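You operate a simulated robot arm through the tools that you are given. There is no shell and no other tool. Be economical: measure what you need, move in short steps, check, and stop when the job is done.

Carry out the task below with a simulated robot arm. There is one attempt and no reset: what you move stays moved.

TASK
Swap the L guide block on the track for the M one.
Fine: pull the green pin up first, stand the old block in the well that is empty now, then push the pin down on the new one.

It is judged by the outcome, as a careful person would: the job done as asked, and still so three seconds after it is handed in. It fails if anything else is knocked over, pushed out of place, dropped, spilled or broken.

THE ROBOT
A 7-joint arm with a two-finger parallel gripper, fixed in place. Base frame: the origin is at the foot of the arm, x ahead of it, y to its left, z up; the work surface is at about z = 0.864. Lengths are in m, angles in rad, forces in N, time in s.
With the tool pointing down near the work surface it reaches from about 0.24 to 0.68 m from the base axis. Its first joint turns from -1.152 to 1.152 rad. Payload 2.4 kg.
Tool frame: the origin (TCP) lies between the finger pads and is the grasp point; the fingertips stand 0.03 m ahead of it; z points along the fingers, y is the line along which they close. The gripper opens to 0.094 m. The fingers are 0.028 m wide and 0.01 m thick; the gripper's body (0.05 by 0.096 m) begins 0.055 m behind the TCP.
Orientation is that of the tool frame in the base frame, as a unit quaternion [w, x, y, z]. With the fingers straight down and closing along the base's y, the tool's x points along the base's -x, its y along +y and its z along -z.

THE INTERFACE
- The arm moves only by the tool drive_tool. Its argument "targets" is a list of rows, each a list of 7 numbers: the shift along the tool's x, y, z in mm, then the turn, a rotation vector about the tool's x, y, z in rad, then the gripper command, from -1 (fully open) to 1 (shut), values between in proportion. In form: [[dx, dy, dz, rx, ry, rz, gripper], ...]. A call has 1 to 12 rows; each row is the pose to reach, as a shift and turn from the pose commanded when the call began, along the tool's axes at that moment. A row lasts 0.2 s, in which the tool goes at most 0.05 m and 0.15 rad; a call with a longer step from one row to the next is refused whole, and so is a gripper value outside its range. A pose out of reach is approached as far as the arm can. The call stops where the force on the tool passes 70 N (or 10 N more than at its start, if that is more) or the arm is blocked; 0.2 s more then pass. The fingers move at their own pace (about 0.153 m/s each) and stop on an object; they squeeze with about 30 N. The grip force told is the motor's: it shows also when the fingers shut on nothing. Time passes only in rows, and 0.2 s behind the last, so rows that repeat a pose let the fingers close. It gives the time, the measured TCP pose, the force on the tool (base axes), the opening and the grip force at its end, in the units of the frame above (readings bear some noise).
- Cameras (640 x 400 px; columns grow to the right, rows downward): "scene" is fixed at [0.0553, 0.49, 1.4543]; the picture's right is [-0.55, -0.83, 0.00], its down [-0.41, 0.27, -0.87] and it looks along [0.73, -0.48, -0.49] (base axes); focal length 350 px, centre (320, 200). "wrist" rides on the gripper at [-0.037, 0, -0.058] in the tool frame; the picture's right is [0.00, -1.00, 0.00], its down [0.97, 0.00, -0.24] and it looks along [0.24, 0.00, 0.97] (tool axes); focal length 218 px, centre (320, 200).
- capture(camera): a new picture of that camera. No time passes.
- locate(camera, pixels): for up to 12 pixels [column, row] of the newest picture of that camera ("zoom" is the newest enlarged one), the place [x, y, z] in the base frame of the surface seen there, good to about 0.003 m. No time passes.
- inspect(camera, box): a new picture of the part [left, top, right, bottom] of that camera's present view, enlarged. No time passes.
- job_done(): hands the job in; it is judged then, once.

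Work in short steps. Measure before you move; look again where a grasp or a placing could have gone wrong, and mend it. You have 80 turns and 54 pictures in all, the two below and enlarged ones among them. Open the gripper and draw the arm clear of the work before you hand the job in, unless the task says otherwise; then end with one line.

The tools are called after ">>>" by a JSON object that holds its "fn" and its "kwargs". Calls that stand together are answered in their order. drive_tool: Moves the arm, as the interface text tells. Its arguments: {"type":"object","properties":{"targets":{"type":"array"}},"required":["targets"]} The other tools are called the same way: capture (camera) takes a picture; locate (camera, pixels) gives the place of the surface under pixels of a picture; inspect (camera, box) takes an enlarged picture of a part of a camera's view; job_done () hands the job in.

At the start:

```text
clock: 0.0
tcp_pos: [0.4103, 0.2219, 1.1659]
tool_rot: [-0.001, 0.0, 1.0, 0.0]
ft_force: [0.1, -0.5, 0.8]
gripper_width: 0.0939
finger_force: 0.1
```

scene: 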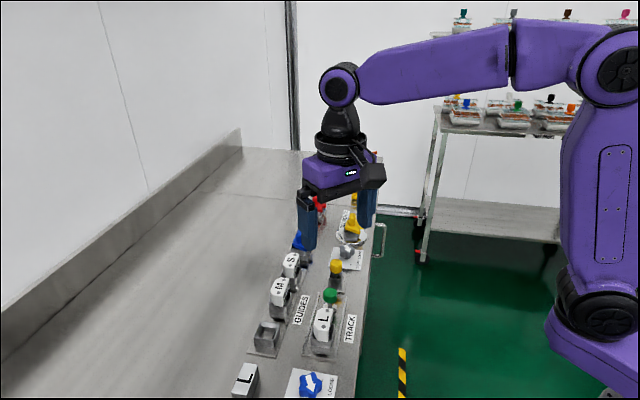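
wrist: 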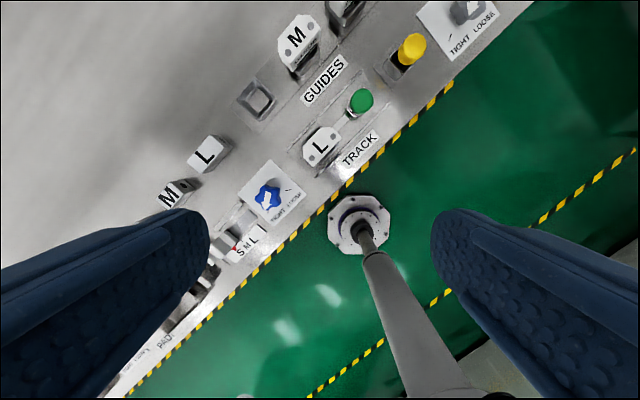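

I start by enlarging the work area in both views.

>>> {"fn": "inspect", "kwargs": {"camera": "scene", "box": [220, 180, 400, 400]}}

>>> {"fn": "inspect", "kwargs": {"camera": "wrist", "box": [140, 0, 460, 240]}}

```text
1.82 times, centred on (310, 290) of scene
```

zoom: 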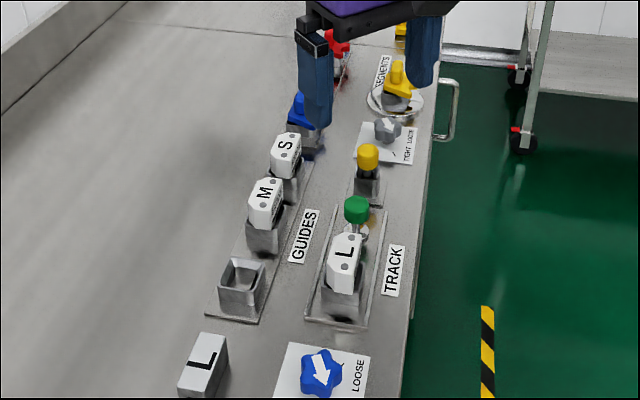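

```text
1.67 times, centred on (300, 120) of wrist
```

zoom: 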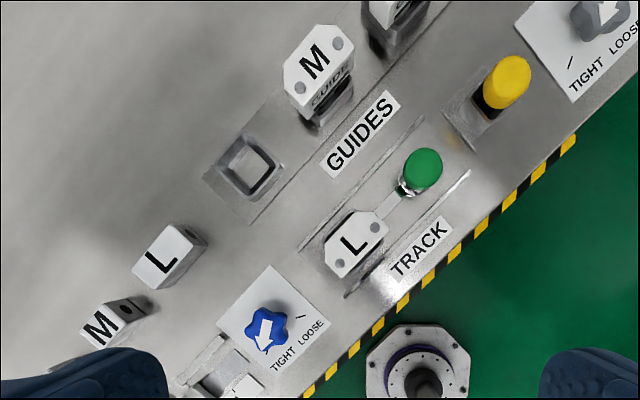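

Zoom pixels: I measure M top, L top, green pin, empty well, yellow pin from the wrist zoom.

>>> {"fn": "locate", "kwargs": {"camera": "zoom", "pixels": [[300, 88], [337, 43], [340, 263], [376, 228], [424, 165], [405, 190], [250, 165], [232, 150], [510, 75], [170, 255], [325, 110], [440, 200]]}}

>>> {"fn": "inspect", "kwargs": {"camera": "scene", "box": [290, 260, 370, 370]}}

>>> {"fn": "inspect", "kwargs": {"camera": "scene", "box": [240, 240, 320, 360]}}

```text
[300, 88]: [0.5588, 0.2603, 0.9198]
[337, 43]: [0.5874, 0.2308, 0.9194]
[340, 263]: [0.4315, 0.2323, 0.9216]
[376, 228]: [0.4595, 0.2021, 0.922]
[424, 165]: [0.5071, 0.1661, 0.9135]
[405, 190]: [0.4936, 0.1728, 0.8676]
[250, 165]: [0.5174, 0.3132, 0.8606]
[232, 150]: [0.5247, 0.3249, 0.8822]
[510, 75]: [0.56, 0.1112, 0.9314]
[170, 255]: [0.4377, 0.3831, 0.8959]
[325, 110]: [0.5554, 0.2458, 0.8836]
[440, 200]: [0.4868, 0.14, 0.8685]
```

```text
3.64 times, centred on (330, 315) of scene
```

zoom: 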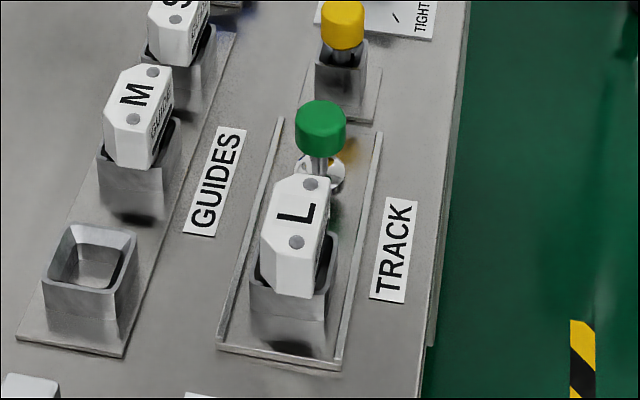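

```text
3.33 times, centred on (280, 300) of scene
```

zoom: 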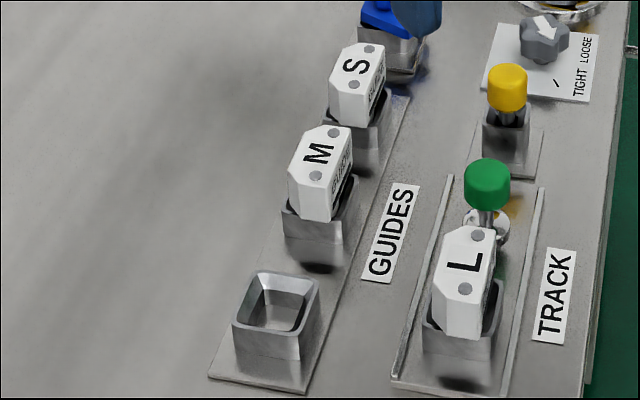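

Blocks' long axis runs about -46° in the base. I move above the green pin at (0.507, 0.166), turning the tool 0.80 rad so fingers close across the row, staying at z≈1.07.

>>> {"fn": "drive_tool", "kwargs": {"targets": [[-16, -9, 16, 0, 0, 0.134, -1], [-32, -19, 32, 0, 0, 0.267, -1], [-48, -28, 48, 0, 0, 0.4, -1], [-64, -37, 64, 0, 0, 0.534, -1], [-80, -47, 80, 0, 0, 0.667, -1], [-96, -56, 96, 0, 0, 0.8, -1], [-96, -56, 96, 0, 0, 0.8, -1]]}}

>>> {"fn": "capture", "kwargs": {"camera": "wrist"}}

```text
clock: 1.6
tcp_pos: [0.5067, 0.1638, 1.0695]
tool_rot: [0.0, 0.391, 0.921, 0.0]
ft_force: [-0.3, -0.2, 0.2]
gripper_width: 0.0939
finger_force: 0.1
```

```text
47 pictures are left
```

wrist: 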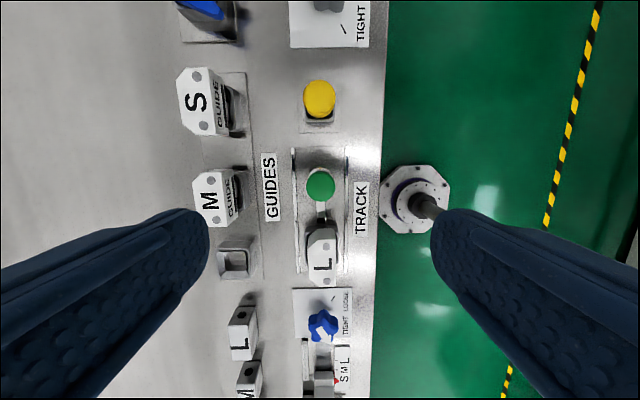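

View is aligned with the row. I enlarge and measure pin, L, wells.

>>> {"fn": "inspect", "kwargs": {"camera": "wrist", "box": [180, 60, 400, 300]}}

```text
1.67 times, centred on (290, 180) of wrist
```

zoom: 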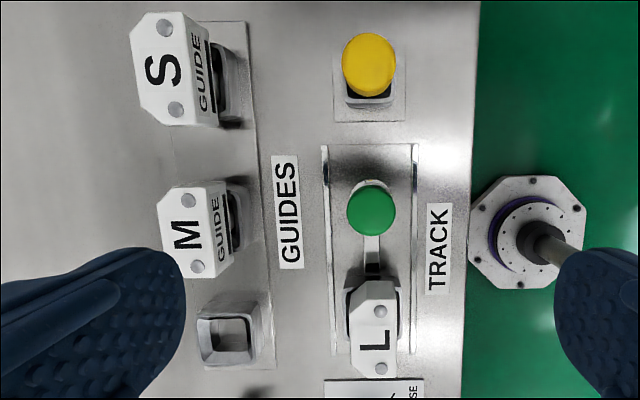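

>>> {"fn": "locate", "kwargs": {"camera": "zoom", "pixels": [[371, 210], [353, 210], [388, 210], [372, 262], [381, 311], [381, 368], [187, 200], [197, 266], [228, 335], [200, 322], [252, 345], [371, 183]]}}

>>> {"fn": "locate", "kwargs": {"camera": "wrist", "pixels": [[296, 150], [297, 270], [347, 150], [347, 270], [305, 232], [338, 240], [308, 272], [337, 278]]}}

```text
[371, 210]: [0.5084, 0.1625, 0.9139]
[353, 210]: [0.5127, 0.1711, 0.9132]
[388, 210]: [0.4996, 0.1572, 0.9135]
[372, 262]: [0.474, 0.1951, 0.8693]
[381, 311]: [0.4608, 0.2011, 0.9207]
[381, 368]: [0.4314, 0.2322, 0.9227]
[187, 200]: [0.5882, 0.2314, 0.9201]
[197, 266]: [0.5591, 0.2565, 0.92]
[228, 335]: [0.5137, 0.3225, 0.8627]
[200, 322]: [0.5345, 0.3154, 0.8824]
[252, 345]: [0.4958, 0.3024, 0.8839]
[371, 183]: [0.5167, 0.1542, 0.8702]
```

```text
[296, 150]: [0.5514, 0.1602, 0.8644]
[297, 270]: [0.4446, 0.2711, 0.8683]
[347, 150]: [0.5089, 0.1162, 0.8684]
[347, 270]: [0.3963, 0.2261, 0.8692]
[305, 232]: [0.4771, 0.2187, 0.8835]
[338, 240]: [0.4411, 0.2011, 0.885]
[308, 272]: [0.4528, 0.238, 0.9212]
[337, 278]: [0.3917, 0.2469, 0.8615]
```

Pin cap centre ≈ (0.507, 0.163), top z 0.9135; TCP is right above it. I descend to z≈0.908 with a 50 mm opening.

>>> {"fn": "drive_tool", "kwargs": {"targets": [[-1, 0, 40, 0, 0, 0, -0.06], [-1, 0, 80, 0, 0, 0, -0.06], [-1, 0, 110, 0, 0, 0, -0.06], [-1, 0, 135, 0, 0, 0, -0.06], [-1, 0, 150, 0, 0, 0, -0.06], [-1, 0, 161, 0, 0, 0, -0.06], [-1, 0, 161, 0, 0, 0, -0.06]]}}

>>> {"fn": "capture", "kwargs": {"camera": "wrist"}}

>>> {"fn": "inspect", "kwargs": {"camera": "scene", "box": [270, 220, 390, 360]}}

```text
clock: 3.2
tcp_pos: [0.5075, 0.1652, 0.9085]
tool_rot: [0.0, 0.389, 0.921, 0.001]
ft_force: [-0.6, 0.4, -0.9]
gripper_width: 0.0498
finger_force: 0.2
```

```text
45 pictures are left
```

wrist: 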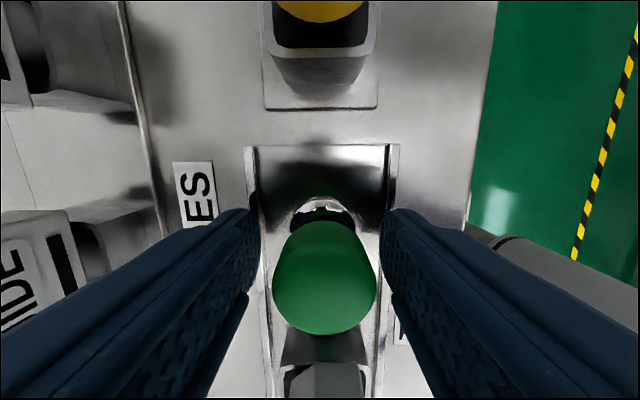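

```text
2.86 times, centred on (330, 290) of scene
```

zoom: 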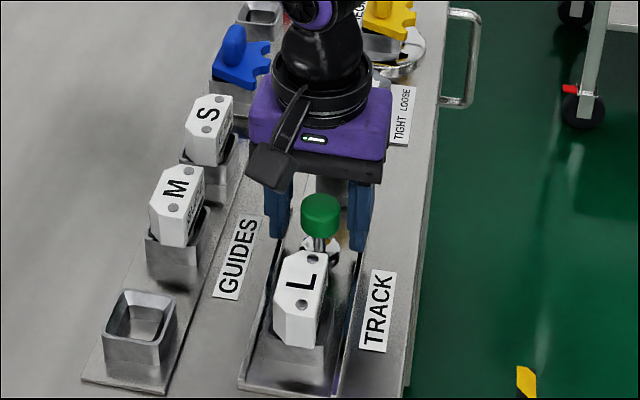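

Cap centred between pads. Close, then check.

>>> {"fn": "drive_tool", "kwargs": {"targets": [[0, 0, 0, 0, 0, 0, 1], [0, 0, 0, 0, 0, 0, 1], [0, 0, 0, 0, 0, 0, 1]]}}

```text
clock: 4.0
tcp_pos: [0.5075, 0.1645, 0.908]
tool_rot: [-0.001, 0.389, 0.921, 0.0]
ft_force: [-6.9, -5.9, 1.2]
gripper_width: 0.0293
finger_force: 45.0
```

Grip on the cap at 29 mm. Pull up gently 12 mm first.

>>> {"fn": "drive_tool", "kwargs": {"targets": [[0, 0, -3, 0, 0, 0, 1], [0, 0, -6, 0, 0, 0, 1], [0, 0, -9, 0, 0, 0, 1], [0, 0, -12, 0, 0, 0, 1]]}}

>>> {"fn": "inspect", "kwargs": {"camera": "scene", "box": [290, 260, 370, 350]}}

```text
clock: 5.0
tcp_pos: [0.5072, 0.1651, 0.9214]
tool_rot: [-0.001, 0.39, 0.921, 0.0]
ft_force: [-7.8, -9.3, -3.3]
gripper_width: 0.0291
finger_force: 45.2
```

```text
4.44 times, centred on (330, 305) of scene
```

zoom: 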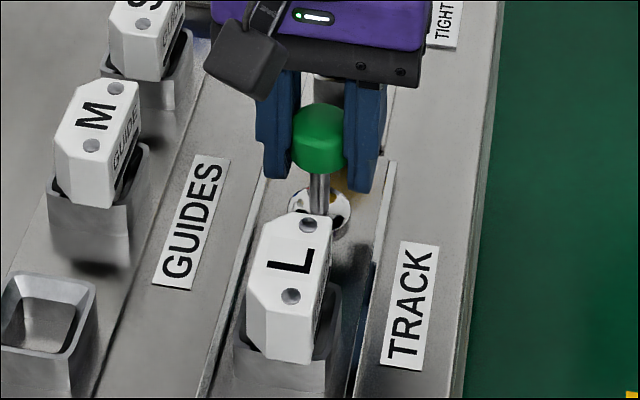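

The pin slides up with little drag. Continue in small steps, easing 1 mm sideways for the side force, until a stop shows.

>>> {"fn": "drive_tool", "kwargs": {"targets": [[0, -1, -3, 0, 0, 0, 1], [0, -1, -6, 0, 0, 0, 1], [0, -1, -9, 0, 0, 0, 1], [0, -1, -12, 0, 0, 0, 1]]}}

>>> {"fn": "inspect", "kwargs": {"camera": "scene", "box": [290, 260, 370, 350]}}

```text
clock: 6.0
tcp_pos: [0.5072, 0.1654, 0.9326]
tool_rot: [-0.002, 0.389, 0.921, -0.001]
ft_force: [7.0, -4.9, -34.5]
gripper_width: 0.0296
finger_force: 45.8
```

```text
4.44 times, centred on (330, 305) of scene
```

zoom: 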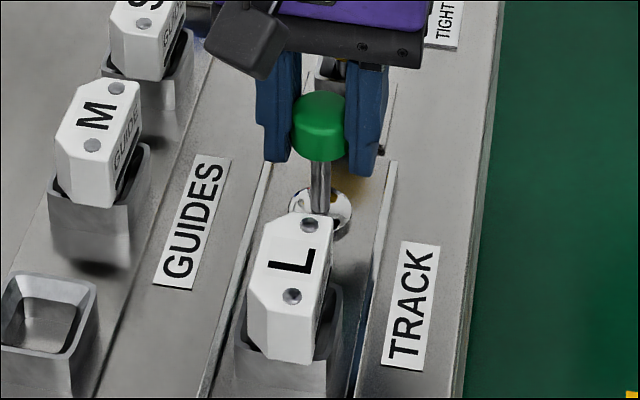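

Force of 34 N down: upper stop reached (~24 mm). Relax slightly and release, then check it stays up.

>>> {"fn": "drive_tool", "kwargs": {"targets": [[0, 0, 0.5, 0, 0, 0, 1], [0, 0, 0.5, 0, 0, 0, 0.2], [0, 0, 0.5, 0, 0, 0, -0.06], [0, 0, 0.5, 0, 0, 0, -0.06], [0, 0, -20, 0, 0, 0, -0.06], [0, 0, -50, 0, 0, 0, -0.06], [0, 0, -90, 0, 0, 0, -0.06], [0, 0, -130, 0, 0, 0, -0.06], [0, 0, -130, 0, 0, 0, -0.06]]}}

>>> {"fn": "capture", "kwargs": {"camera": "wrist"}}

>>> {"fn": "inspect", "kwargs": {"camera": "scene", "box": [290, 260, 370, 350]}}

```text
clock: 8.0
tcp_pos: [0.5056, 0.1648, 1.0647]
tool_rot: [-0.001, 0.389, 0.921, -0.001]
ft_force: [-0.1, 0.4, 0.5]
gripper_width: 0.0497
finger_force: 0.0
```

```text
41 pictures are left
```

wrist: 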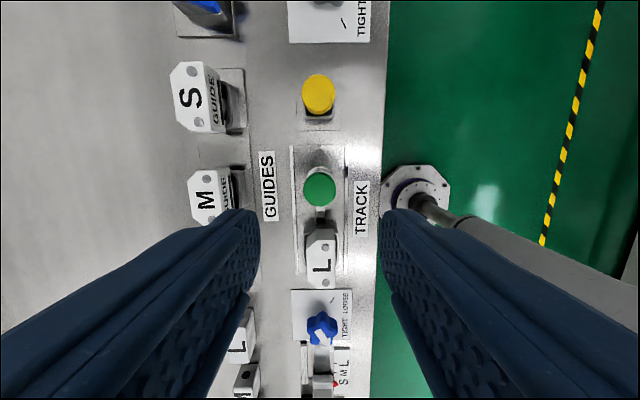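

```text
4.44 times, centred on (330, 305) of scene
```

zoom: 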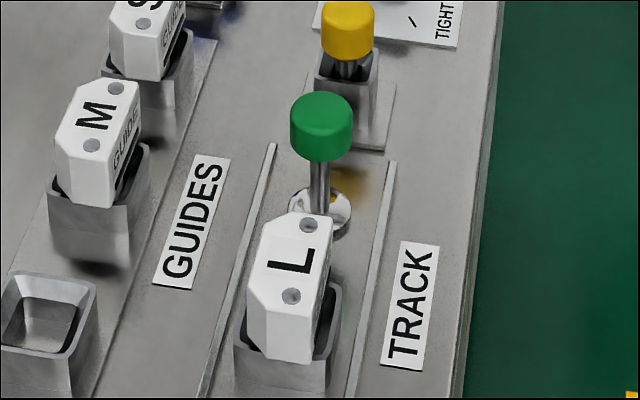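

Pin stays up. Now move over the L block (+78 along tool x) and lower to z≈1.0 for a closer look.

>>> {"fn": "drive_tool", "kwargs": {"targets": [[26, -1, 0, 0, 0, 0, -0.06], [52, -3, 0, 0, 0, 0, -0.06], [78, -4, 20, 0, 0, 0, -0.06], [78, -4, 50, 0, 0, 0, -0.06], [78, -4, 50, 0, 0, 0, -0.06]]}}

>>> {"fn": "capture", "kwargs": {"camera": "wrist"}}

```text
clock: 9.2
tcp_pos: [0.45, 0.2176, 1.0126]
tool_rot: [0.0, 0.389, 0.921, -0.001]
ft_force: [-0.9, 0.5, -0.3]
gripper_width: 0.0497
finger_force: 0.0
```

```text
39 pictures are left
```

wrist: 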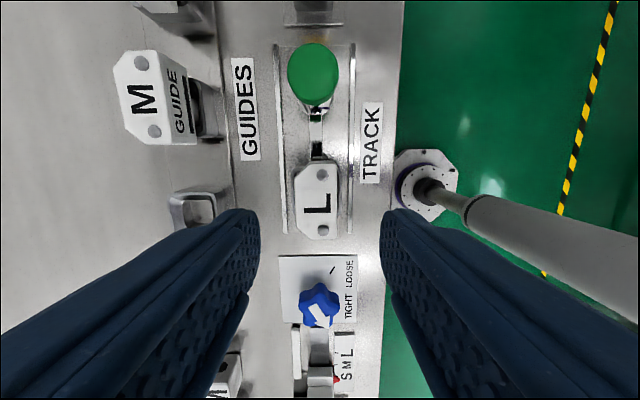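

Block centre at (317.5, 202), about where the TCP projects; width ≈31 mm. Descend to TCP z≈0.919 (tips above well rim 0.884) with 2 mm correction and 56 mm opening.

>>> {"fn": "drive_tool", "kwargs": {"targets": [[0, 2, 30, 0, 0, 0, -0.2], [0, 2, 55, 0, 0, 0, -0.2], [0, 2, 75, 0, 0, 0, -0.2], [0, 2, 87, 0, 0, 0, -0.2], [0, 2, 94, 0, 0, 0, -0.2], [0, 2, 94, 0, 0, 0, -0.2]]}}

>>> {"fn": "inspect", "kwargs": {"camera": "scene", "box": [270, 240, 380, 370]}}

>>> {"fn": "capture", "kwargs": {"camera": "wrist"}}

```text
clock: 10.6
tcp_pos: [0.4519, 0.2184, 0.9203]
tool_rot: [0.0, 0.389, 0.921, 0.0]
ft_force: [0.2, 0.7, 1.2]
gripper_width: 0.0562
finger_force: 0.1
```

```text
3.08 times, centred on (325, 305) of scene
```

zoom: 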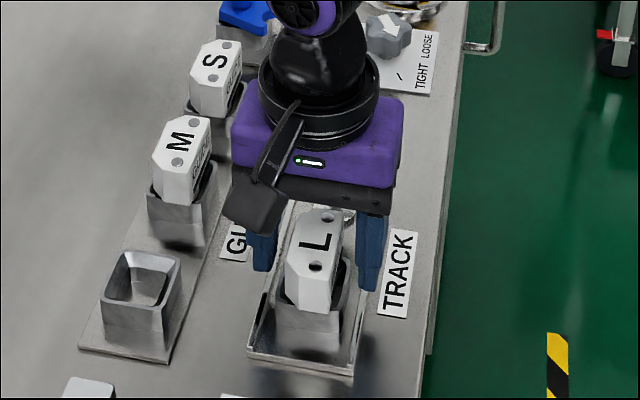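

```text
37 pictures are left
```

wrist: 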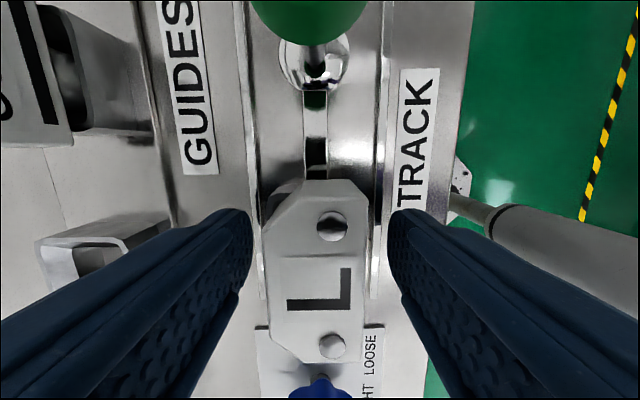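

>>> {"fn": "inspect", "kwargs": {"camera": "wrist", "box": [220, 150, 420, 390]}}

```text
1.67 times, centred on (320, 270) of wrist
```

zoom: 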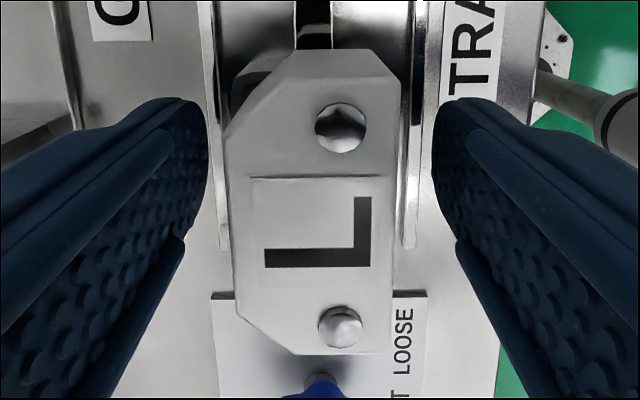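

Block centred between the pads (chamfers on the GUIDES side, same as M). Close and lift a little.

>>> {"fn": "drive_tool", "kwargs": {"targets": [[0, 1.5, 0, 0, 0, 0, 0.2], [0, 1.5, 0, 0, 0, 0, 1], [0, 1.5, 0, 0, 0, 0, 1], [0, 1.5, 0, 0, 0, 0, 1]]}}

```text
clock: 11.6
tcp_pos: [0.4512, 0.2201, 0.9203]
tool_rot: [0.0, 0.389, 0.921, 0.0]
ft_force: [1.0, -0.5, 1.7]
gripper_width: 0.0337
finger_force: 29.8
```

>>> {"fn": "drive_tool", "kwargs": {"targets": [[0, 0, -4, 0, 0, 0, 1], [0, 0, -10, 0, 0, 0, 1], [0, 0, -18, 0, 0, 0, 1], [0, 0, -26, 0, 0, 0, 1], [0, 0, -36, 0, 0, 0, 1]]}}

>>> {"fn": "inspect", "kwargs": {"camera": "scene", "box": [240, 240, 380, 370]}}

```text
clock: 12.8
tcp_pos: [0.4522, 0.2208, 0.9545]
tool_rot: [-0.001, 0.389, 0.921, 0.001]
ft_force: [-0.1, 0.3, -1.8]
gripper_width: 0.0292
finger_force: 30.0
```

```text
3.08 times, centred on (310, 305) of scene
```

zoom: 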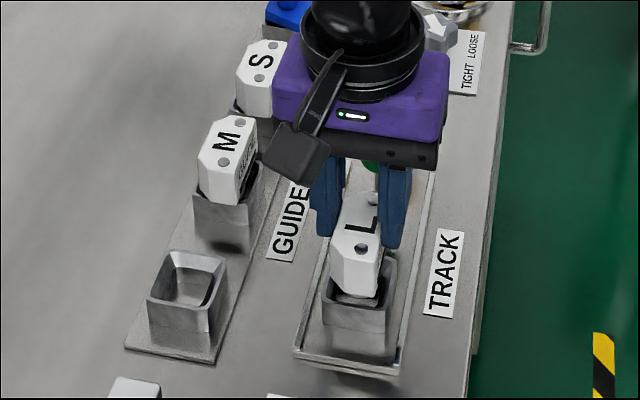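

Opening changed from 33.7 to 29.2 mm; I look for a slip or tilt.

>>> {"fn": "capture", "kwargs": {"camera": "wrist"}}

>>> {"fn": "inspect", "kwargs": {"camera": "scene", "box": [300, 280, 350, 350]}}

```text
34 pictures are left
```

wrist: 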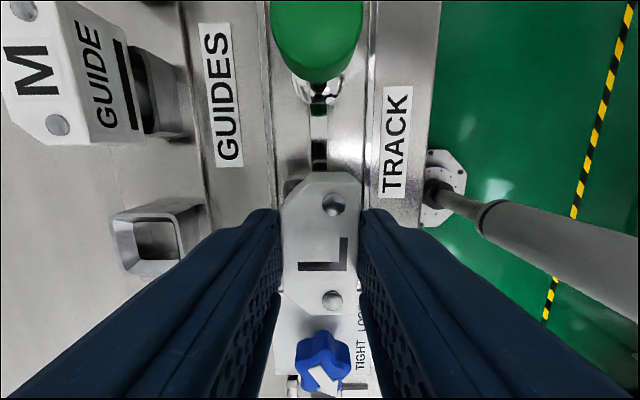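

```text
5.71 times, centred on (325, 315) of scene
```

zoom: 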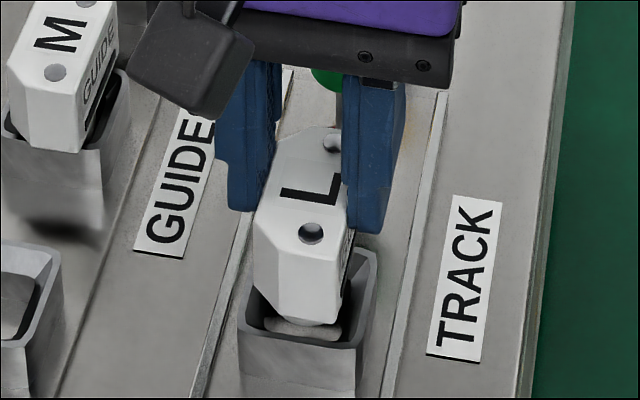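

>>> {"fn": "locate", "kwargs": {"camera": "wrist", "pixels": [[332, 204], [332, 300], [300, 230], [346, 255], [318, 180]]}}

>>> {"fn": "inspect", "kwargs": {"camera": "wrist", "box": [220, 150, 420, 390]}}

```text
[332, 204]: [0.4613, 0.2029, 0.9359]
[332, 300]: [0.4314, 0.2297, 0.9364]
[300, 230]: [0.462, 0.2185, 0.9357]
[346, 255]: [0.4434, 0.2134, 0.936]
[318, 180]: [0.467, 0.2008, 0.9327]
```

```text
1.67 times, centred on (320, 270) of wrist
```

zoom: 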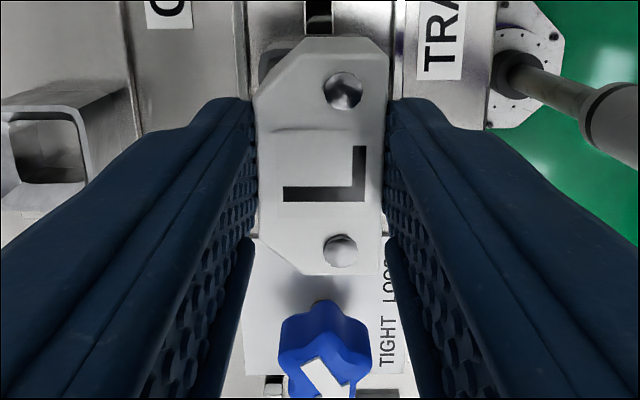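

The block is level but sits 18 mm lower in the fingers (top z 0.936): it slid along the pads during the pull. I lift another 4 mm slowly to see whether it is now held.

>>> {"fn": "drive_tool", "kwargs": {"targets": [[0, 0, -1, 0, 0, 0, 1], [0, 0, -2, 0, 0, 0, 1], [0, 0, -3, 0, 0, 0, 1], [0, 0, -4, 0, 0, 0, 1]]}}

>>> {"fn": "capture", "kwargs": {"camera": "wrist"}}

>>> {"fn": "locate", "kwargs": {"camera": "wrist", "pixels": [[310, 240], [318, 200], [318, 285]]}}

```text
clock: 13.8
tcp_pos: [0.4518, 0.2208, 0.9582]
tool_rot: [0.001, 0.389, 0.921, 0.0]
ft_force: [0.2, 0.1, -0.8]
gripper_width: 0.0292
finger_force: 29.9
```

```text
31 pictures are left
```

wrist: 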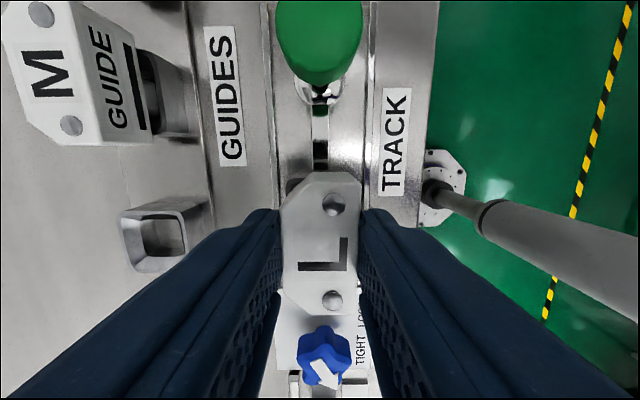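

```text
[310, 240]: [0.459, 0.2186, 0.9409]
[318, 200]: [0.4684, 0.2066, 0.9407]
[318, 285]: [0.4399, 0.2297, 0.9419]
```

No slip now (top 0.941, TCP 0.958). Lift slowly clear of the well to TCP≈1.00 and check again, measuring the empty well.

>>> {"fn": "drive_tool", "kwargs": {"targets": [[0, 0, -4, 0, 0, 0, 1], [0, 0, -8, 0, 0, 0, 1], [0, 0, -12, 0, 0, 0, 1], [0, 0, -16, 0, 0, 0, 1], [0, 0, -20, 0, 0, 0, 1], [0, 0, -24, 0, 0, 0, 1], [0, 0, -29, 0, 0, 0, 1], [0, 0, -34, 0, 0, 0, 1], [0, 0, -39, 0, 0, 0, 1], [0, 0, -44, 0, 0, 0, 1], [0, 0, -44, 0, 0, 0, 1]]}}

>>> {"fn": "capture", "kwargs": {"camera": "scene"}}

>>> {"fn": "capture", "kwargs": {"camera": "wrist"}}

```text
clock: 16.2
tcp_pos: [0.4518, 0.2226, 1.0043]
tool_rot: [0.0, 0.39, 0.921, 0.0]
ft_force: [-0.9, -1.1, 0.3]
gripper_width: 0.0292
finger_force: 29.8
```

```text
30 pictures are left
```

scene: 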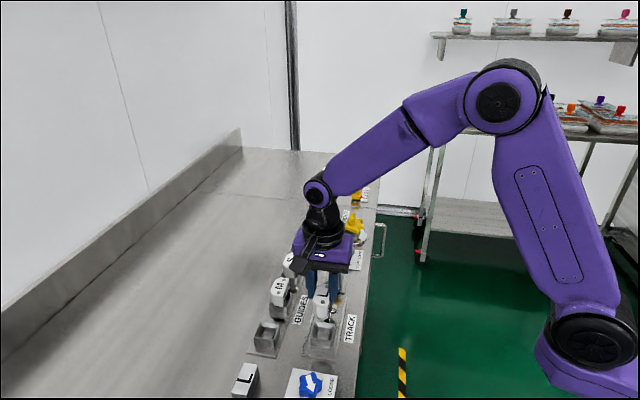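

```text
29 pictures are left
```

wrist: 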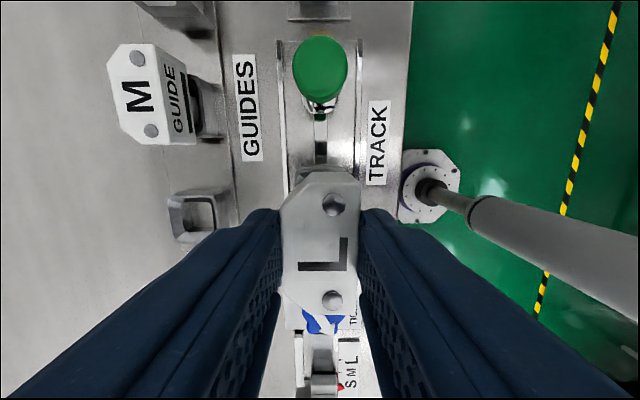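

Block held clear. I enlarge both views on the wells to measure their rims.

>>> {"fn": "inspect", "kwargs": {"camera": "wrist", "box": [100, 30, 280, 260]}}

>>> {"fn": "inspect", "kwargs": {"camera": "scene", "box": [240, 265, 350, 365]}}

```text
1.74 times, centred on (190, 145) of wrist
```

zoom: 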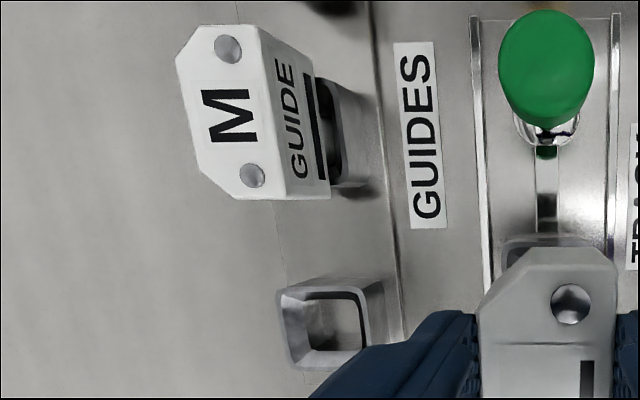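

```text
4.00 times, centred on (295, 315) of scene
```

zoom: 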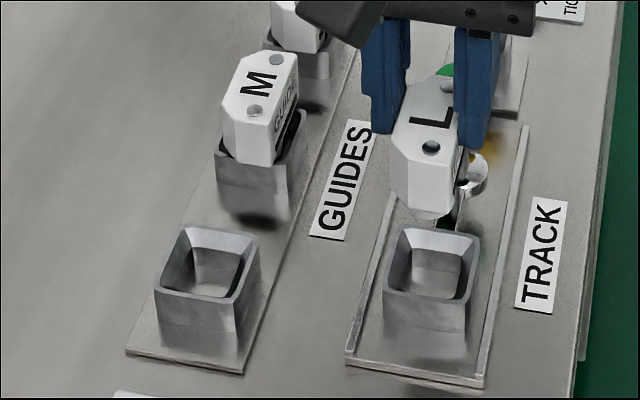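

>>> {"fn": "locate", "kwargs": {"camera": "zoom", "pixels": [[185, 229], [255, 234], [235, 301], [158, 290], [408, 229], [476, 238], [464, 298], [387, 291], [207, 265], [432, 270], [430, 215], [196, 300]]}}

```text
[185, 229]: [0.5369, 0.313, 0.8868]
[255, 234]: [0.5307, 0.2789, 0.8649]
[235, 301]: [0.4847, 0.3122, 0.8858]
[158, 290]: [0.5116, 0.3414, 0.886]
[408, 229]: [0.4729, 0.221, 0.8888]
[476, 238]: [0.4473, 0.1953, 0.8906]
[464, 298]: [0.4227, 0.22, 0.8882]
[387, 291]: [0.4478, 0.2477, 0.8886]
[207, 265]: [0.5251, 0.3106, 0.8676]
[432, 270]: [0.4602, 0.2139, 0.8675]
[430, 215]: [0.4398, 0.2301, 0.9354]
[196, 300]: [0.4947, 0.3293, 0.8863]
```

>>> {"fn": "inspect", "kwargs": {"camera": "scene", "box": [320, 270, 370, 325]}}

```text
7.27 times, centred on (345, 298) of scene
```

zoom: 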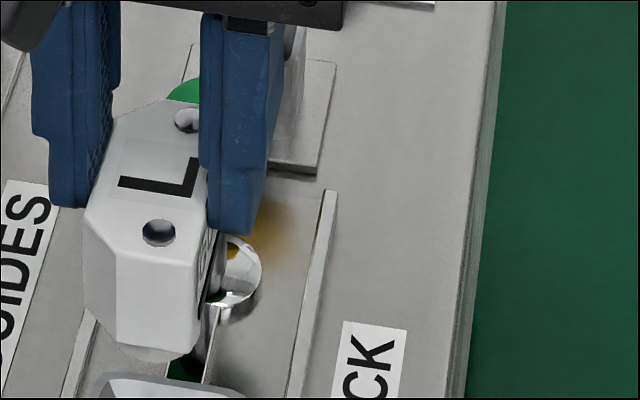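

Wells measured: track centre (0.448, 0.221), empty one (0.511, 0.3126), so shift is +22 mm tool x, +109 mm tool y. Move over the empty well at this height.

>>> {"fn": "drive_tool", "kwargs": {"targets": [[3, 15, 0, 0, 0, 0, 1], [6, 30, 0, 0, 0, 0, 1], [9, 45, 0, 0, 0, 0, 1], [12, 60, 0, 0, 0, 0, 1], [15, 75, 0, 0, 0, 0, 1], [18, 90, 0, 0, 0, 0, 1], [21, 102, 0, 0, 0, 0, 1], [22, 109, 0, 0, 0, 0, 1], [22, 109, 0, 0, 0, 0, 1], [22, 109, 10, 0, 0, 0, 1], [22, 109, 20, 0, 0, 0, 1], [22, 109, 20, 0, 0, 0, 1]]}}

>>> {"fn": "inspect", "kwargs": {"camera": "scene", "box": [240, 260, 350, 360]}}

>>> {"fn": "capture", "kwargs": {"camera": "wrist"}}

```text
clock: 18.8
tcp_pos: [0.5151, 0.3122, 0.9841]
tool_rot: [0.001, 0.389, 0.921, 0.0]
ft_force: [-0.6, 0.0, -0.4]
gripper_width: 0.0291
finger_force: 30.4
```

```text
4.00 times, centred on (295, 310) of scene
```

zoom: 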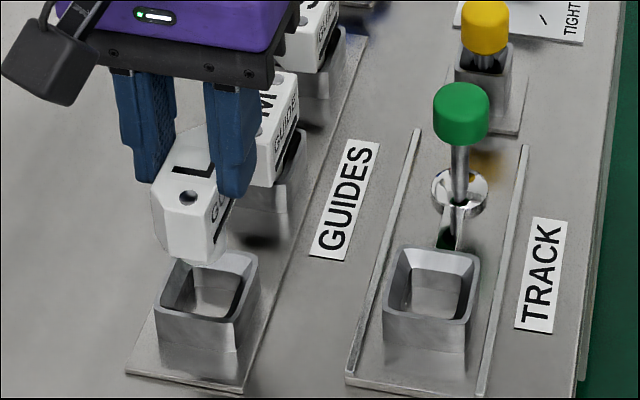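

```text
24 pictures are left
```

wrist: 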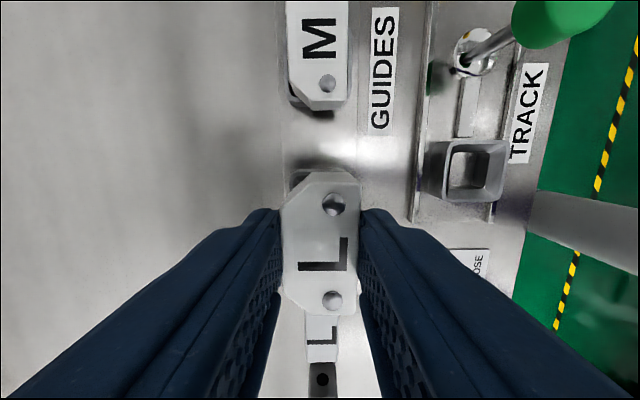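

Aligned by numbers (a −0.1335, b 0.5874 as wanted). Lower 30 mm and look.

>>> {"fn": "drive_tool", "kwargs": {"targets": [[0, 0, 6, 0, 0, 0, 1], [0, 0, 12, 0, 0, 0, 1], [0, 0, 18, 0, 0, 0, 1], [0, 0, 24, 0, 0, 0, 1], [0, 0, 27, 0, 0, 0, 1], [0, 0, 30, 0, 0, 0, 1]]}}

>>> {"fn": "inspect", "kwargs": {"camera": "scene", "box": [250, 280, 310, 350]}}

```text
clock: 20.2
tcp_pos: [0.5132, 0.3115, 0.9524]
tool_rot: [-0.001, 0.389, 0.921, -0.001]
ft_force: [-0.4, 0.4, -1.4]
gripper_width: 0.029
finger_force: 29.9
```

```text
5.71 times, centred on (280, 315) of scene
```

zoom: 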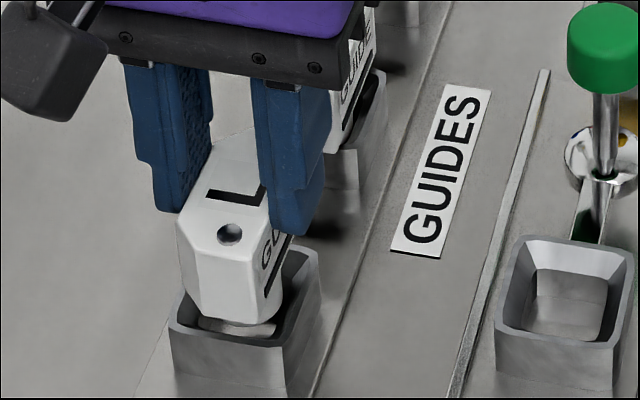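

The foot has entered the well without force. Continue down slowly ~14 mm.

>>> {"fn": "drive_tool", "kwargs": {"targets": [[0, 0, 3, 0, 0, 0, 1], [0, 0, 6, 0, 0, 0, 1], [0, 0, 9, 0, 0, 0, 1], [0, 0, 11, 0, 0, 0, 1], [0, 0, 13, 0, 0, 0, 1], [0, 0, 14, 0, 0, 0, 1]]}}

>>> {"fn": "inspect", "kwargs": {"camera": "scene", "box": [250, 270, 310, 350]}}

```text
clock: 21.6
tcp_pos: [0.5155, 0.3117, 0.9389]
tool_rot: [0.0, 0.389, 0.921, 0.0]
ft_force: [-0.1, 0.3, -0.6]
gripper_width: 0.0292
finger_force: 30.0
```

```text
5.00 times, centred on (280, 310) of scene
```

zoom: 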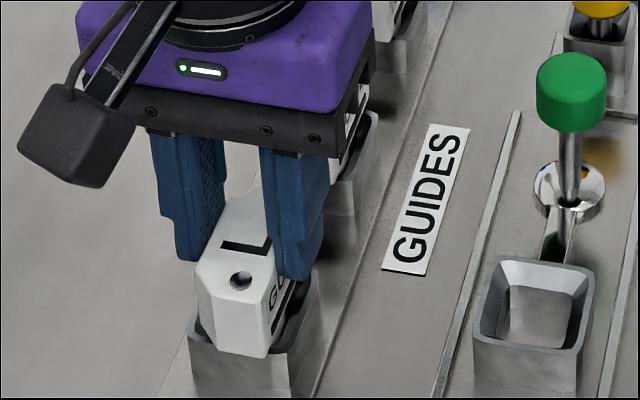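

No contact yet; continue in 1 mm steps.

>>> {"fn": "drive_tool", "kwargs": {"targets": [[0, 0, 1, 0, 0, 0, 1], [0, 0, 2, 0, 0, 0, 1], [0, 0, 3, 0, 0, 0, 1], [0, 0, 4, 0, 0, 0, 1]]}}

```text
clock: 22.6
tcp_pos: [0.5171, 0.3126, 0.9375]
tool_rot: [0.002, 0.39, 0.921, 0.001]
ft_force: [-4.0, -3.9, 25.2]
gripper_width: 0.0294
finger_force: 30.3
```

25 N upward at TCP z 0.9375, the expected seating height. Release and rise.

>>> {"fn": "drive_tool", "kwargs": {"targets": [[0, 0, -2, 0, 0, 0, 1], [0, 0, -2, 0, 0, 0, 0.2], [0, 0, -2, 0, 0, 0, -0.1], [0, 0, -2, 0, 0, 0, -0.1], [0, 0, -20, 0, 0, 0, -0.1], [0, 0, -45, 0, 0, 0, -0.1], [0, 0, -70, 0, 0, 0, -0.1], [0, 0, -70, 0, 0, 0, -0.1]]}}

>>> {"fn": "inspect", "kwargs": {"camera": "scene", "box": [250, 250, 330, 350]}}

>>> {"fn": "capture", "kwargs": {"camera": "wrist"}}

```text
clock: 24.4
tcp_pos: [0.5141, 0.3102, 1.0071]
tool_rot: [0.001, 0.389, 0.921, -0.001]
ft_force: [0.9, -0.3, 0.2]
gripper_width: 0.0517
finger_force: 0.0
```

```text
4.00 times, centred on (290, 300) of scene
```

zoom: 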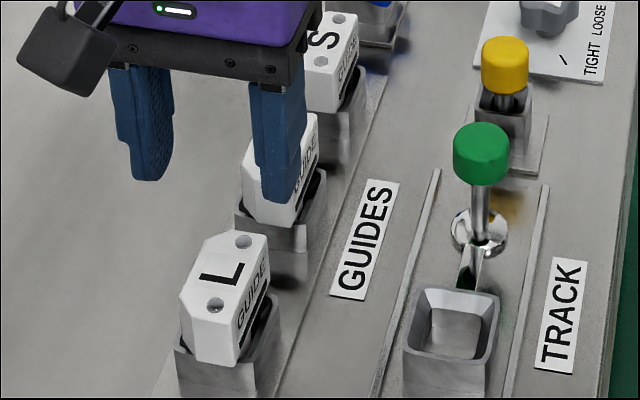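

```text
20 pictures are left
```

wrist: 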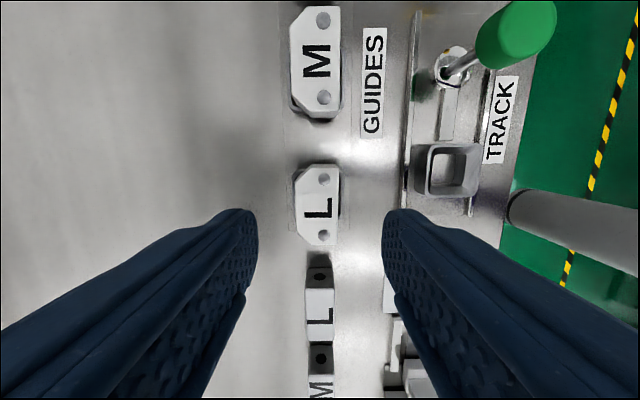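

L stands in the well. I check its seating height against M.

>>> {"fn": "locate", "kwargs": {"camera": "wrist", "pixels": [[323, 180], [323, 235], [305, 200], [323, 19], [323, 97], [303, 80], [312, 10]]}}

>>> {"fn": "inspect", "kwargs": {"camera": "wrist", "box": [260, 0, 400, 260]}}

```text
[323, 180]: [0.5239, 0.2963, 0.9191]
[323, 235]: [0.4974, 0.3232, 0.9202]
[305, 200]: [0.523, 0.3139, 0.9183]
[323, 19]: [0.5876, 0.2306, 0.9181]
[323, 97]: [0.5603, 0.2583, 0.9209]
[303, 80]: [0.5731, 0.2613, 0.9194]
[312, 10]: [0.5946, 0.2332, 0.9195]
```

```text
1.54 times, centred on (330, 130) of wrist
```

zoom: 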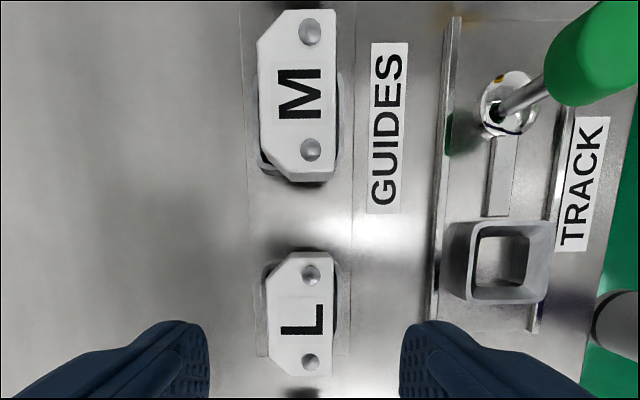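

L is seated (top 0.919 like M). M lies 91 mm along −tool x from L; move over it and descend to TCP z≈0.932, taking only the upper straight part of the block.

>>> {"fn": "drive_tool", "kwargs": {"targets": [[-30, 0, 0, 0, 0, 0, -0.1], [-60, 0, 0, 0, 0, 0, -0.1], [-91, 0, 0, 0, 0, 0, -0.1], [-91, 0, 0, 0, 0, 0, -0.1], [-91, 0, 25, 0, 0, 0, -0.1], [-91, 0, 45, 0, 0, 0, -0.1], [-91, 0, 62, 0, 0, 0, -0.1], [-91, 0, 75, 0, 0, 0, -0.1], [-91, 0, 75, 0, 0, 0, -0.1]]}}

>>> {"fn": "capture", "kwargs": {"camera": "wrist"}}

```text
clock: 26.4
tcp_pos: [0.578, 0.2478, 0.9293]
tool_rot: [0.0, 0.39, 0.921, 0.0]
ft_force: [-0.5, 0.4, -0.1]
gripper_width: 0.0517
finger_force: 0.0
```

```text
18 pictures are left
```

wrist: 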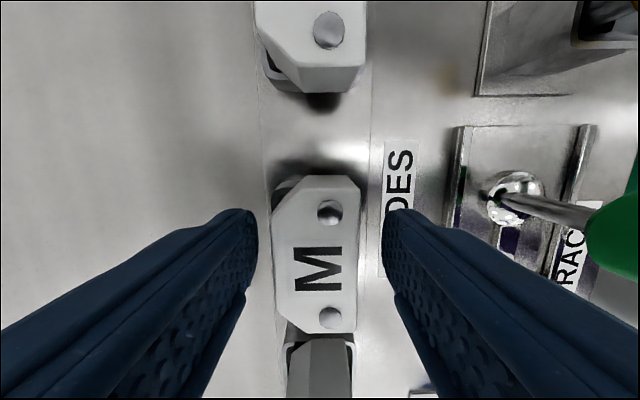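

M centred between the pads. Close.

>>> {"fn": "drive_tool", "kwargs": {"targets": [[0, 0, 0, 0, 0, 0, 0.2], [0, 0, 0, 0, 0, 0, 1], [0, 0, 0, 0, 0, 0, 1], [0, 0, 0, 0, 0, 0, 1]]}}

>>> {"fn": "drive_tool", "kwargs": {"targets": [[0, 0, -2, 0, 0, 0, 1], [0, 0, -4, 0, 0, 0, 1], [0, 0, -6, 0, 0, 0, 1], [0, 0, -8, 0, 0, 0, 1], [0, 0, -8, 0, 0, 0, 1]]}}

>>> {"fn": "capture", "kwargs": {"camera": "wrist"}}

>>> {"fn": "locate", "kwargs": {"camera": "wrist", "pixels": [[300, 250], [318, 200], [310, 300], [330, 215], [330, 315]]}}

```text
clock: 27.4
tcp_pos: [0.578, 0.2474, 0.93]
tool_rot: [-0.001, 0.39, 0.921, 0.0]
ft_force: [0.9, -0.5, 1.4]
gripper_width: 0.0291
finger_force: 30.0
```

```text
clock: 28.6
tcp_pos: [0.5769, 0.2461, 0.938]
tool_rot: [0.0, 0.39, 0.921, 0.0]
ft_force: [1.0, 2.1, -2.0]
gripper_width: 0.0289
finger_force: 30.6
```

```text
17 pictures are left
```

wrist: 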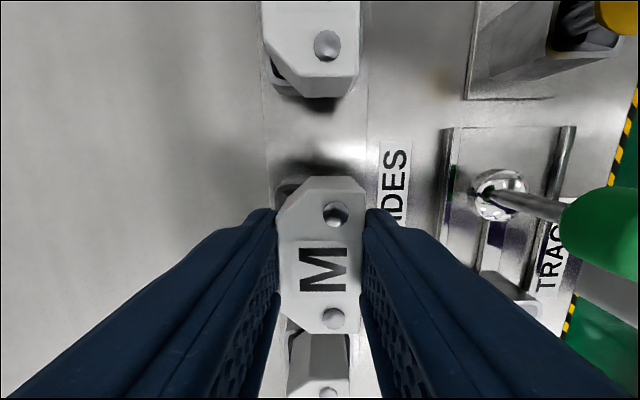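

```text
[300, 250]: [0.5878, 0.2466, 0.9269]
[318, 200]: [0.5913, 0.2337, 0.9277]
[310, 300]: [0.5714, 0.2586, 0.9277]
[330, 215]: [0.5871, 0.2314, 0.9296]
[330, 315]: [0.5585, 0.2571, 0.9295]
```

M follows the gripper (top 0.928, TCP 0.938). Lift to TCP≈1.02.

>>> {"fn": "drive_tool", "kwargs": {"targets": [[0, 0, -5, 0, 0, 0, 1], [0, 0, -10, 0, 0, 0, 1], [0, 0, -16, 0, 0, 0, 1], [0, 0, -24, 0, 0, 0, 1], [0, 0, -32, 0, 0, 0, 1], [0, 0, -40, 0, 0, 0, 1], [0, 0, -50, 0, 0, 0, 1], [0, 0, -60, 0, 0, 0, 1], [0, 0, -72, 0, 0, 0, 1], [0, 0, -82, 0, 0, 0, 1], [0, 0, -82, 0, 0, 0, 1]]}}

>>> {"fn": "drive_tool", "kwargs": {"targets": [[6, -10, 0, 0, 0, 0, 1], [12, -20, 0, 0, 0, 0, 1], [20, -32, 0, 0, 0, 0, 1], [28, -44, 0, 0, 0, 0, 1], [36, -57, 0, 0, 0, 0, 1], [44, -70, 0, 0, 0, 0, 1], [52, -83, 0, 0, 0, 0, 1], [60, -95, 0, 0, 0, 0, 1], [66, -104, 0, 0, 0, 0, 1], [69, -110, 0, 0, 0, 0, 1], [69, -110, 0, 0, 0, 0, 1]]}}

>>> {"fn": "inspect", "kwargs": {"camera": "scene", "box": [250, 230, 370, 360]}}

>>> {"fn": "capture", "kwargs": {"camera": "wrist"}}

```text
clock: 31.0
tcp_pos: [0.5774, 0.2468, 1.0204]
tool_rot: [0.001, 0.389, 0.921, 0.001]
ft_force: [-0.4, 0.8, -0.3]
gripper_width: 0.029
finger_force: 29.7
```

```text
clock: 33.4
tcp_pos: [0.4511, 0.2204, 1.0205]
tool_rot: [0.0, 0.389, 0.921, -0.001]
ft_force: [-0.5, -0.1, -1.9]
gripper_width: 0.0291
finger_force: 30.1
```

```text
3.08 times, centred on (310, 295) of scene
```

zoom: 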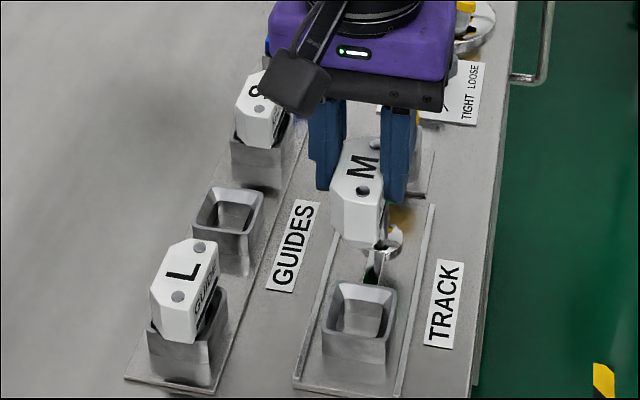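

```text
15 pictures are left
```

wrist: 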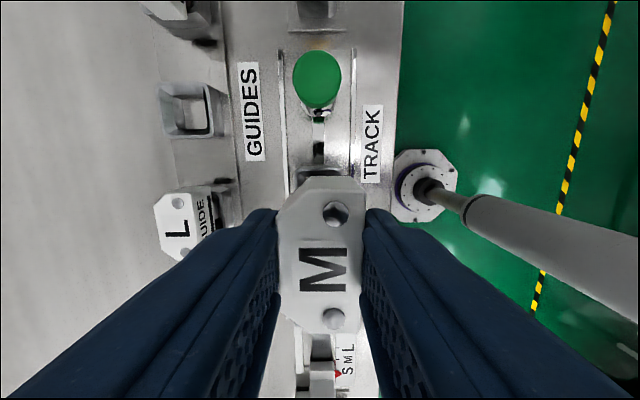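

TCP (0.451, 0.220) matches where L was lifted. Lower to ~0.95, check, then seat.

>>> {"fn": "drive_tool", "kwargs": {"targets": [[0, 0, 10, 0, 0, 0, 1], [0, 0, 20, 0, 0, 0, 1], [0, 0, 30, 0, 0, 0, 1], [0, 0, 40, 0, 0, 0, 1], [0, 0, 48, 0, 0, 0, 1], [0, 0, 55, 0, 0, 0, 1], [0, 0, 61, 0, 0, 0, 1], [0, 0, 66, 0, 0, 0, 1], [0, 0, 70, 0, 0, 0, 1], [0, 0, 73, 0, 0, 0, 1]]}}

>>> {"fn": "inspect", "kwargs": {"camera": "scene", "box": [290, 270, 360, 360]}}

```text
clock: 35.6
tcp_pos: [0.4519, 0.219, 0.9489]
tool_rot: [0.0, 0.39, 0.921, 0.0]
ft_force: [-0.7, 0.0, -0.7]
gripper_width: 0.029
finger_force: 30.1
```

```text
4.44 times, centred on (325, 315) of scene
```

zoom: 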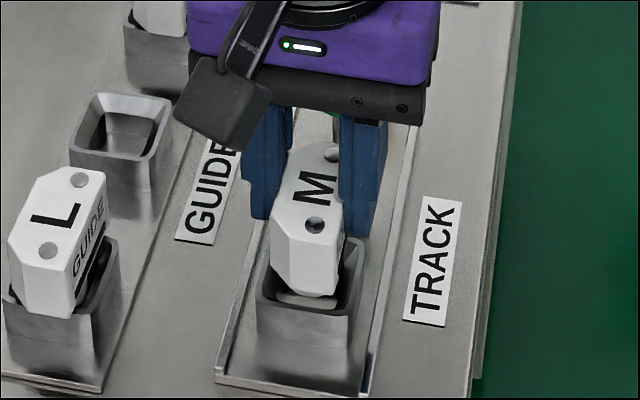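

The foot is in the well with no force. Lower in small steps to the expected seat (~0.931).

>>> {"fn": "drive_tool", "kwargs": {"targets": [[0, 0, 3, 0, 0, 0, 1], [0, 0, 6, 0, 0, 0, 1], [0, 0, 9, 0, 0, 0, 1], [0, 0, 12, 0, 0, 0, 1], [0, 0, 14, 0, 0, 0, 1], [0, 0, 15, 0, 0, 0, 1], [0, 0, 16, 0, 0, 0, 1]]}}

```text
clock: 37.2
tcp_pos: [0.4523, 0.2203, 0.9313]
tool_rot: [0.0, 0.389, 0.921, 0.0]
ft_force: [-3.5, 0.3, 7.1]
gripper_width: 0.0289
finger_force: 29.7
```

>>> {"fn": "drive_tool", "kwargs": {"targets": [[0, 0, 1, 0, 0, 0, 1], [0, 0, 2, 0, 0, 0, 1]]}}

```text
clock: 37.8
tcp_pos: [0.4514, 0.2191, 0.9315]
tool_rot: [0.001, 0.39, 0.921, 0.001]
ft_force: [-3.9, -1.3, 26.0]
gripper_width: 0.0293
finger_force: 30.0
```

Seated (26 N, 0.9315). Release and rise.

>>> {"fn": "drive_tool", "kwargs": {"targets": [[0, 0, -1.5, 0, 0, 0, 1], [0, 0, -1.5, 0, 0, 0, 0.2], [0, 0, -1.5, 0, 0, 0, -0.1], [0, 0, -1.5, 0, 0, 0, -0.1], [0, 0, -20, 0, 0, 0, -0.1], [0, 0, -45, 0, 0, 0, -0.1], [0, 0, -80, 0, 0, 0, -0.1], [0, 0, -80, 0, 0, 0, -0.1]]}}

>>> {"fn": "capture", "kwargs": {"camera": "wrist"}}

>>> {"fn": "inspect", "kwargs": {"camera": "scene", "box": [290, 270, 360, 360]}}

```text
clock: 39.6
tcp_pos: [0.4495, 0.2201, 1.0049]
tool_rot: [0.0, 0.39, 0.921, 0.0]
ft_force: [-1.0, -0.4, -0.9]
gripper_width: 0.0518
finger_force: 0.1
```

```text
13 pictures are left
```

wrist: 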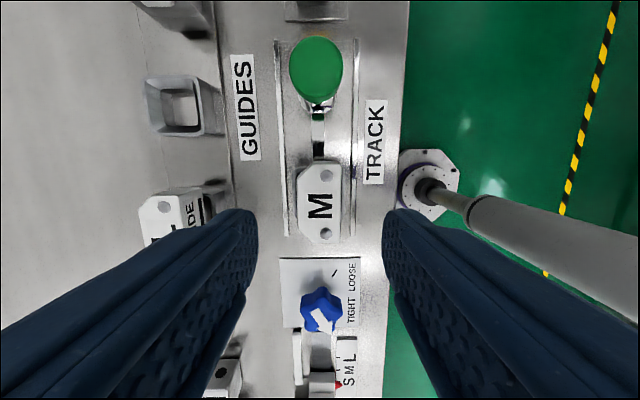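

```text
4.44 times, centred on (325, 315) of scene
```

zoom: 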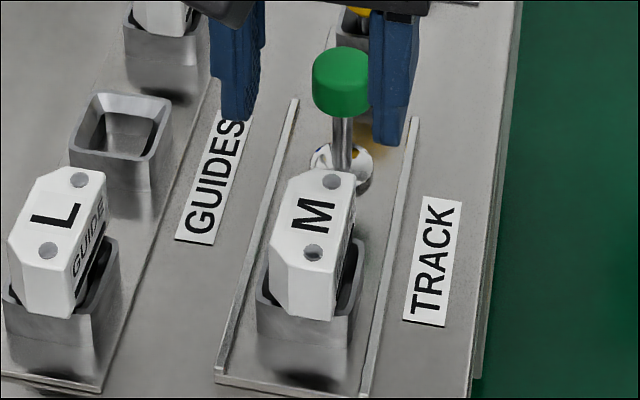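

M is seated upright. Close the fingers and move above the green pin to push its cap with the fingertips.

>>> {"fn": "drive_tool", "kwargs": {"targets": [[0, 0, -5, 0, 0, 0, 1], [-26, 1, -5, 0, 0, 0, 1], [-52, 1, -5, 0, 0, 0, 1], [-79, 2, -5, 0, 0, 0, 1], [-79, 2, -5, 0, 0, 0, 1]]}}

>>> {"fn": "capture", "kwargs": {"camera": "wrist"}}

>>> {"fn": "locate", "kwargs": {"camera": "wrist", "pixels": [[320, 180], [320, 210], [300, 195], [320, 195]]}}

```text
clock: 40.8
tcp_pos: [0.5076, 0.1654, 1.013]
tool_rot: [0.0, 0.39, 0.921, 0.0]
ft_force: [0.2, -0.5, -0.3]
gripper_width: 0.0
finger_force: 29.6
```

```text
11 pictures are left
```

wrist: 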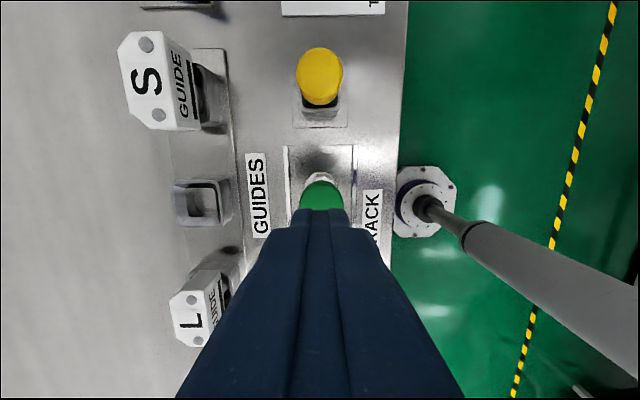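

```text
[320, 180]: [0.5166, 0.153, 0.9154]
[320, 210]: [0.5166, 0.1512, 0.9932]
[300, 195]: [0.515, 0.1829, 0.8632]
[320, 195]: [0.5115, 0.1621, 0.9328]
```

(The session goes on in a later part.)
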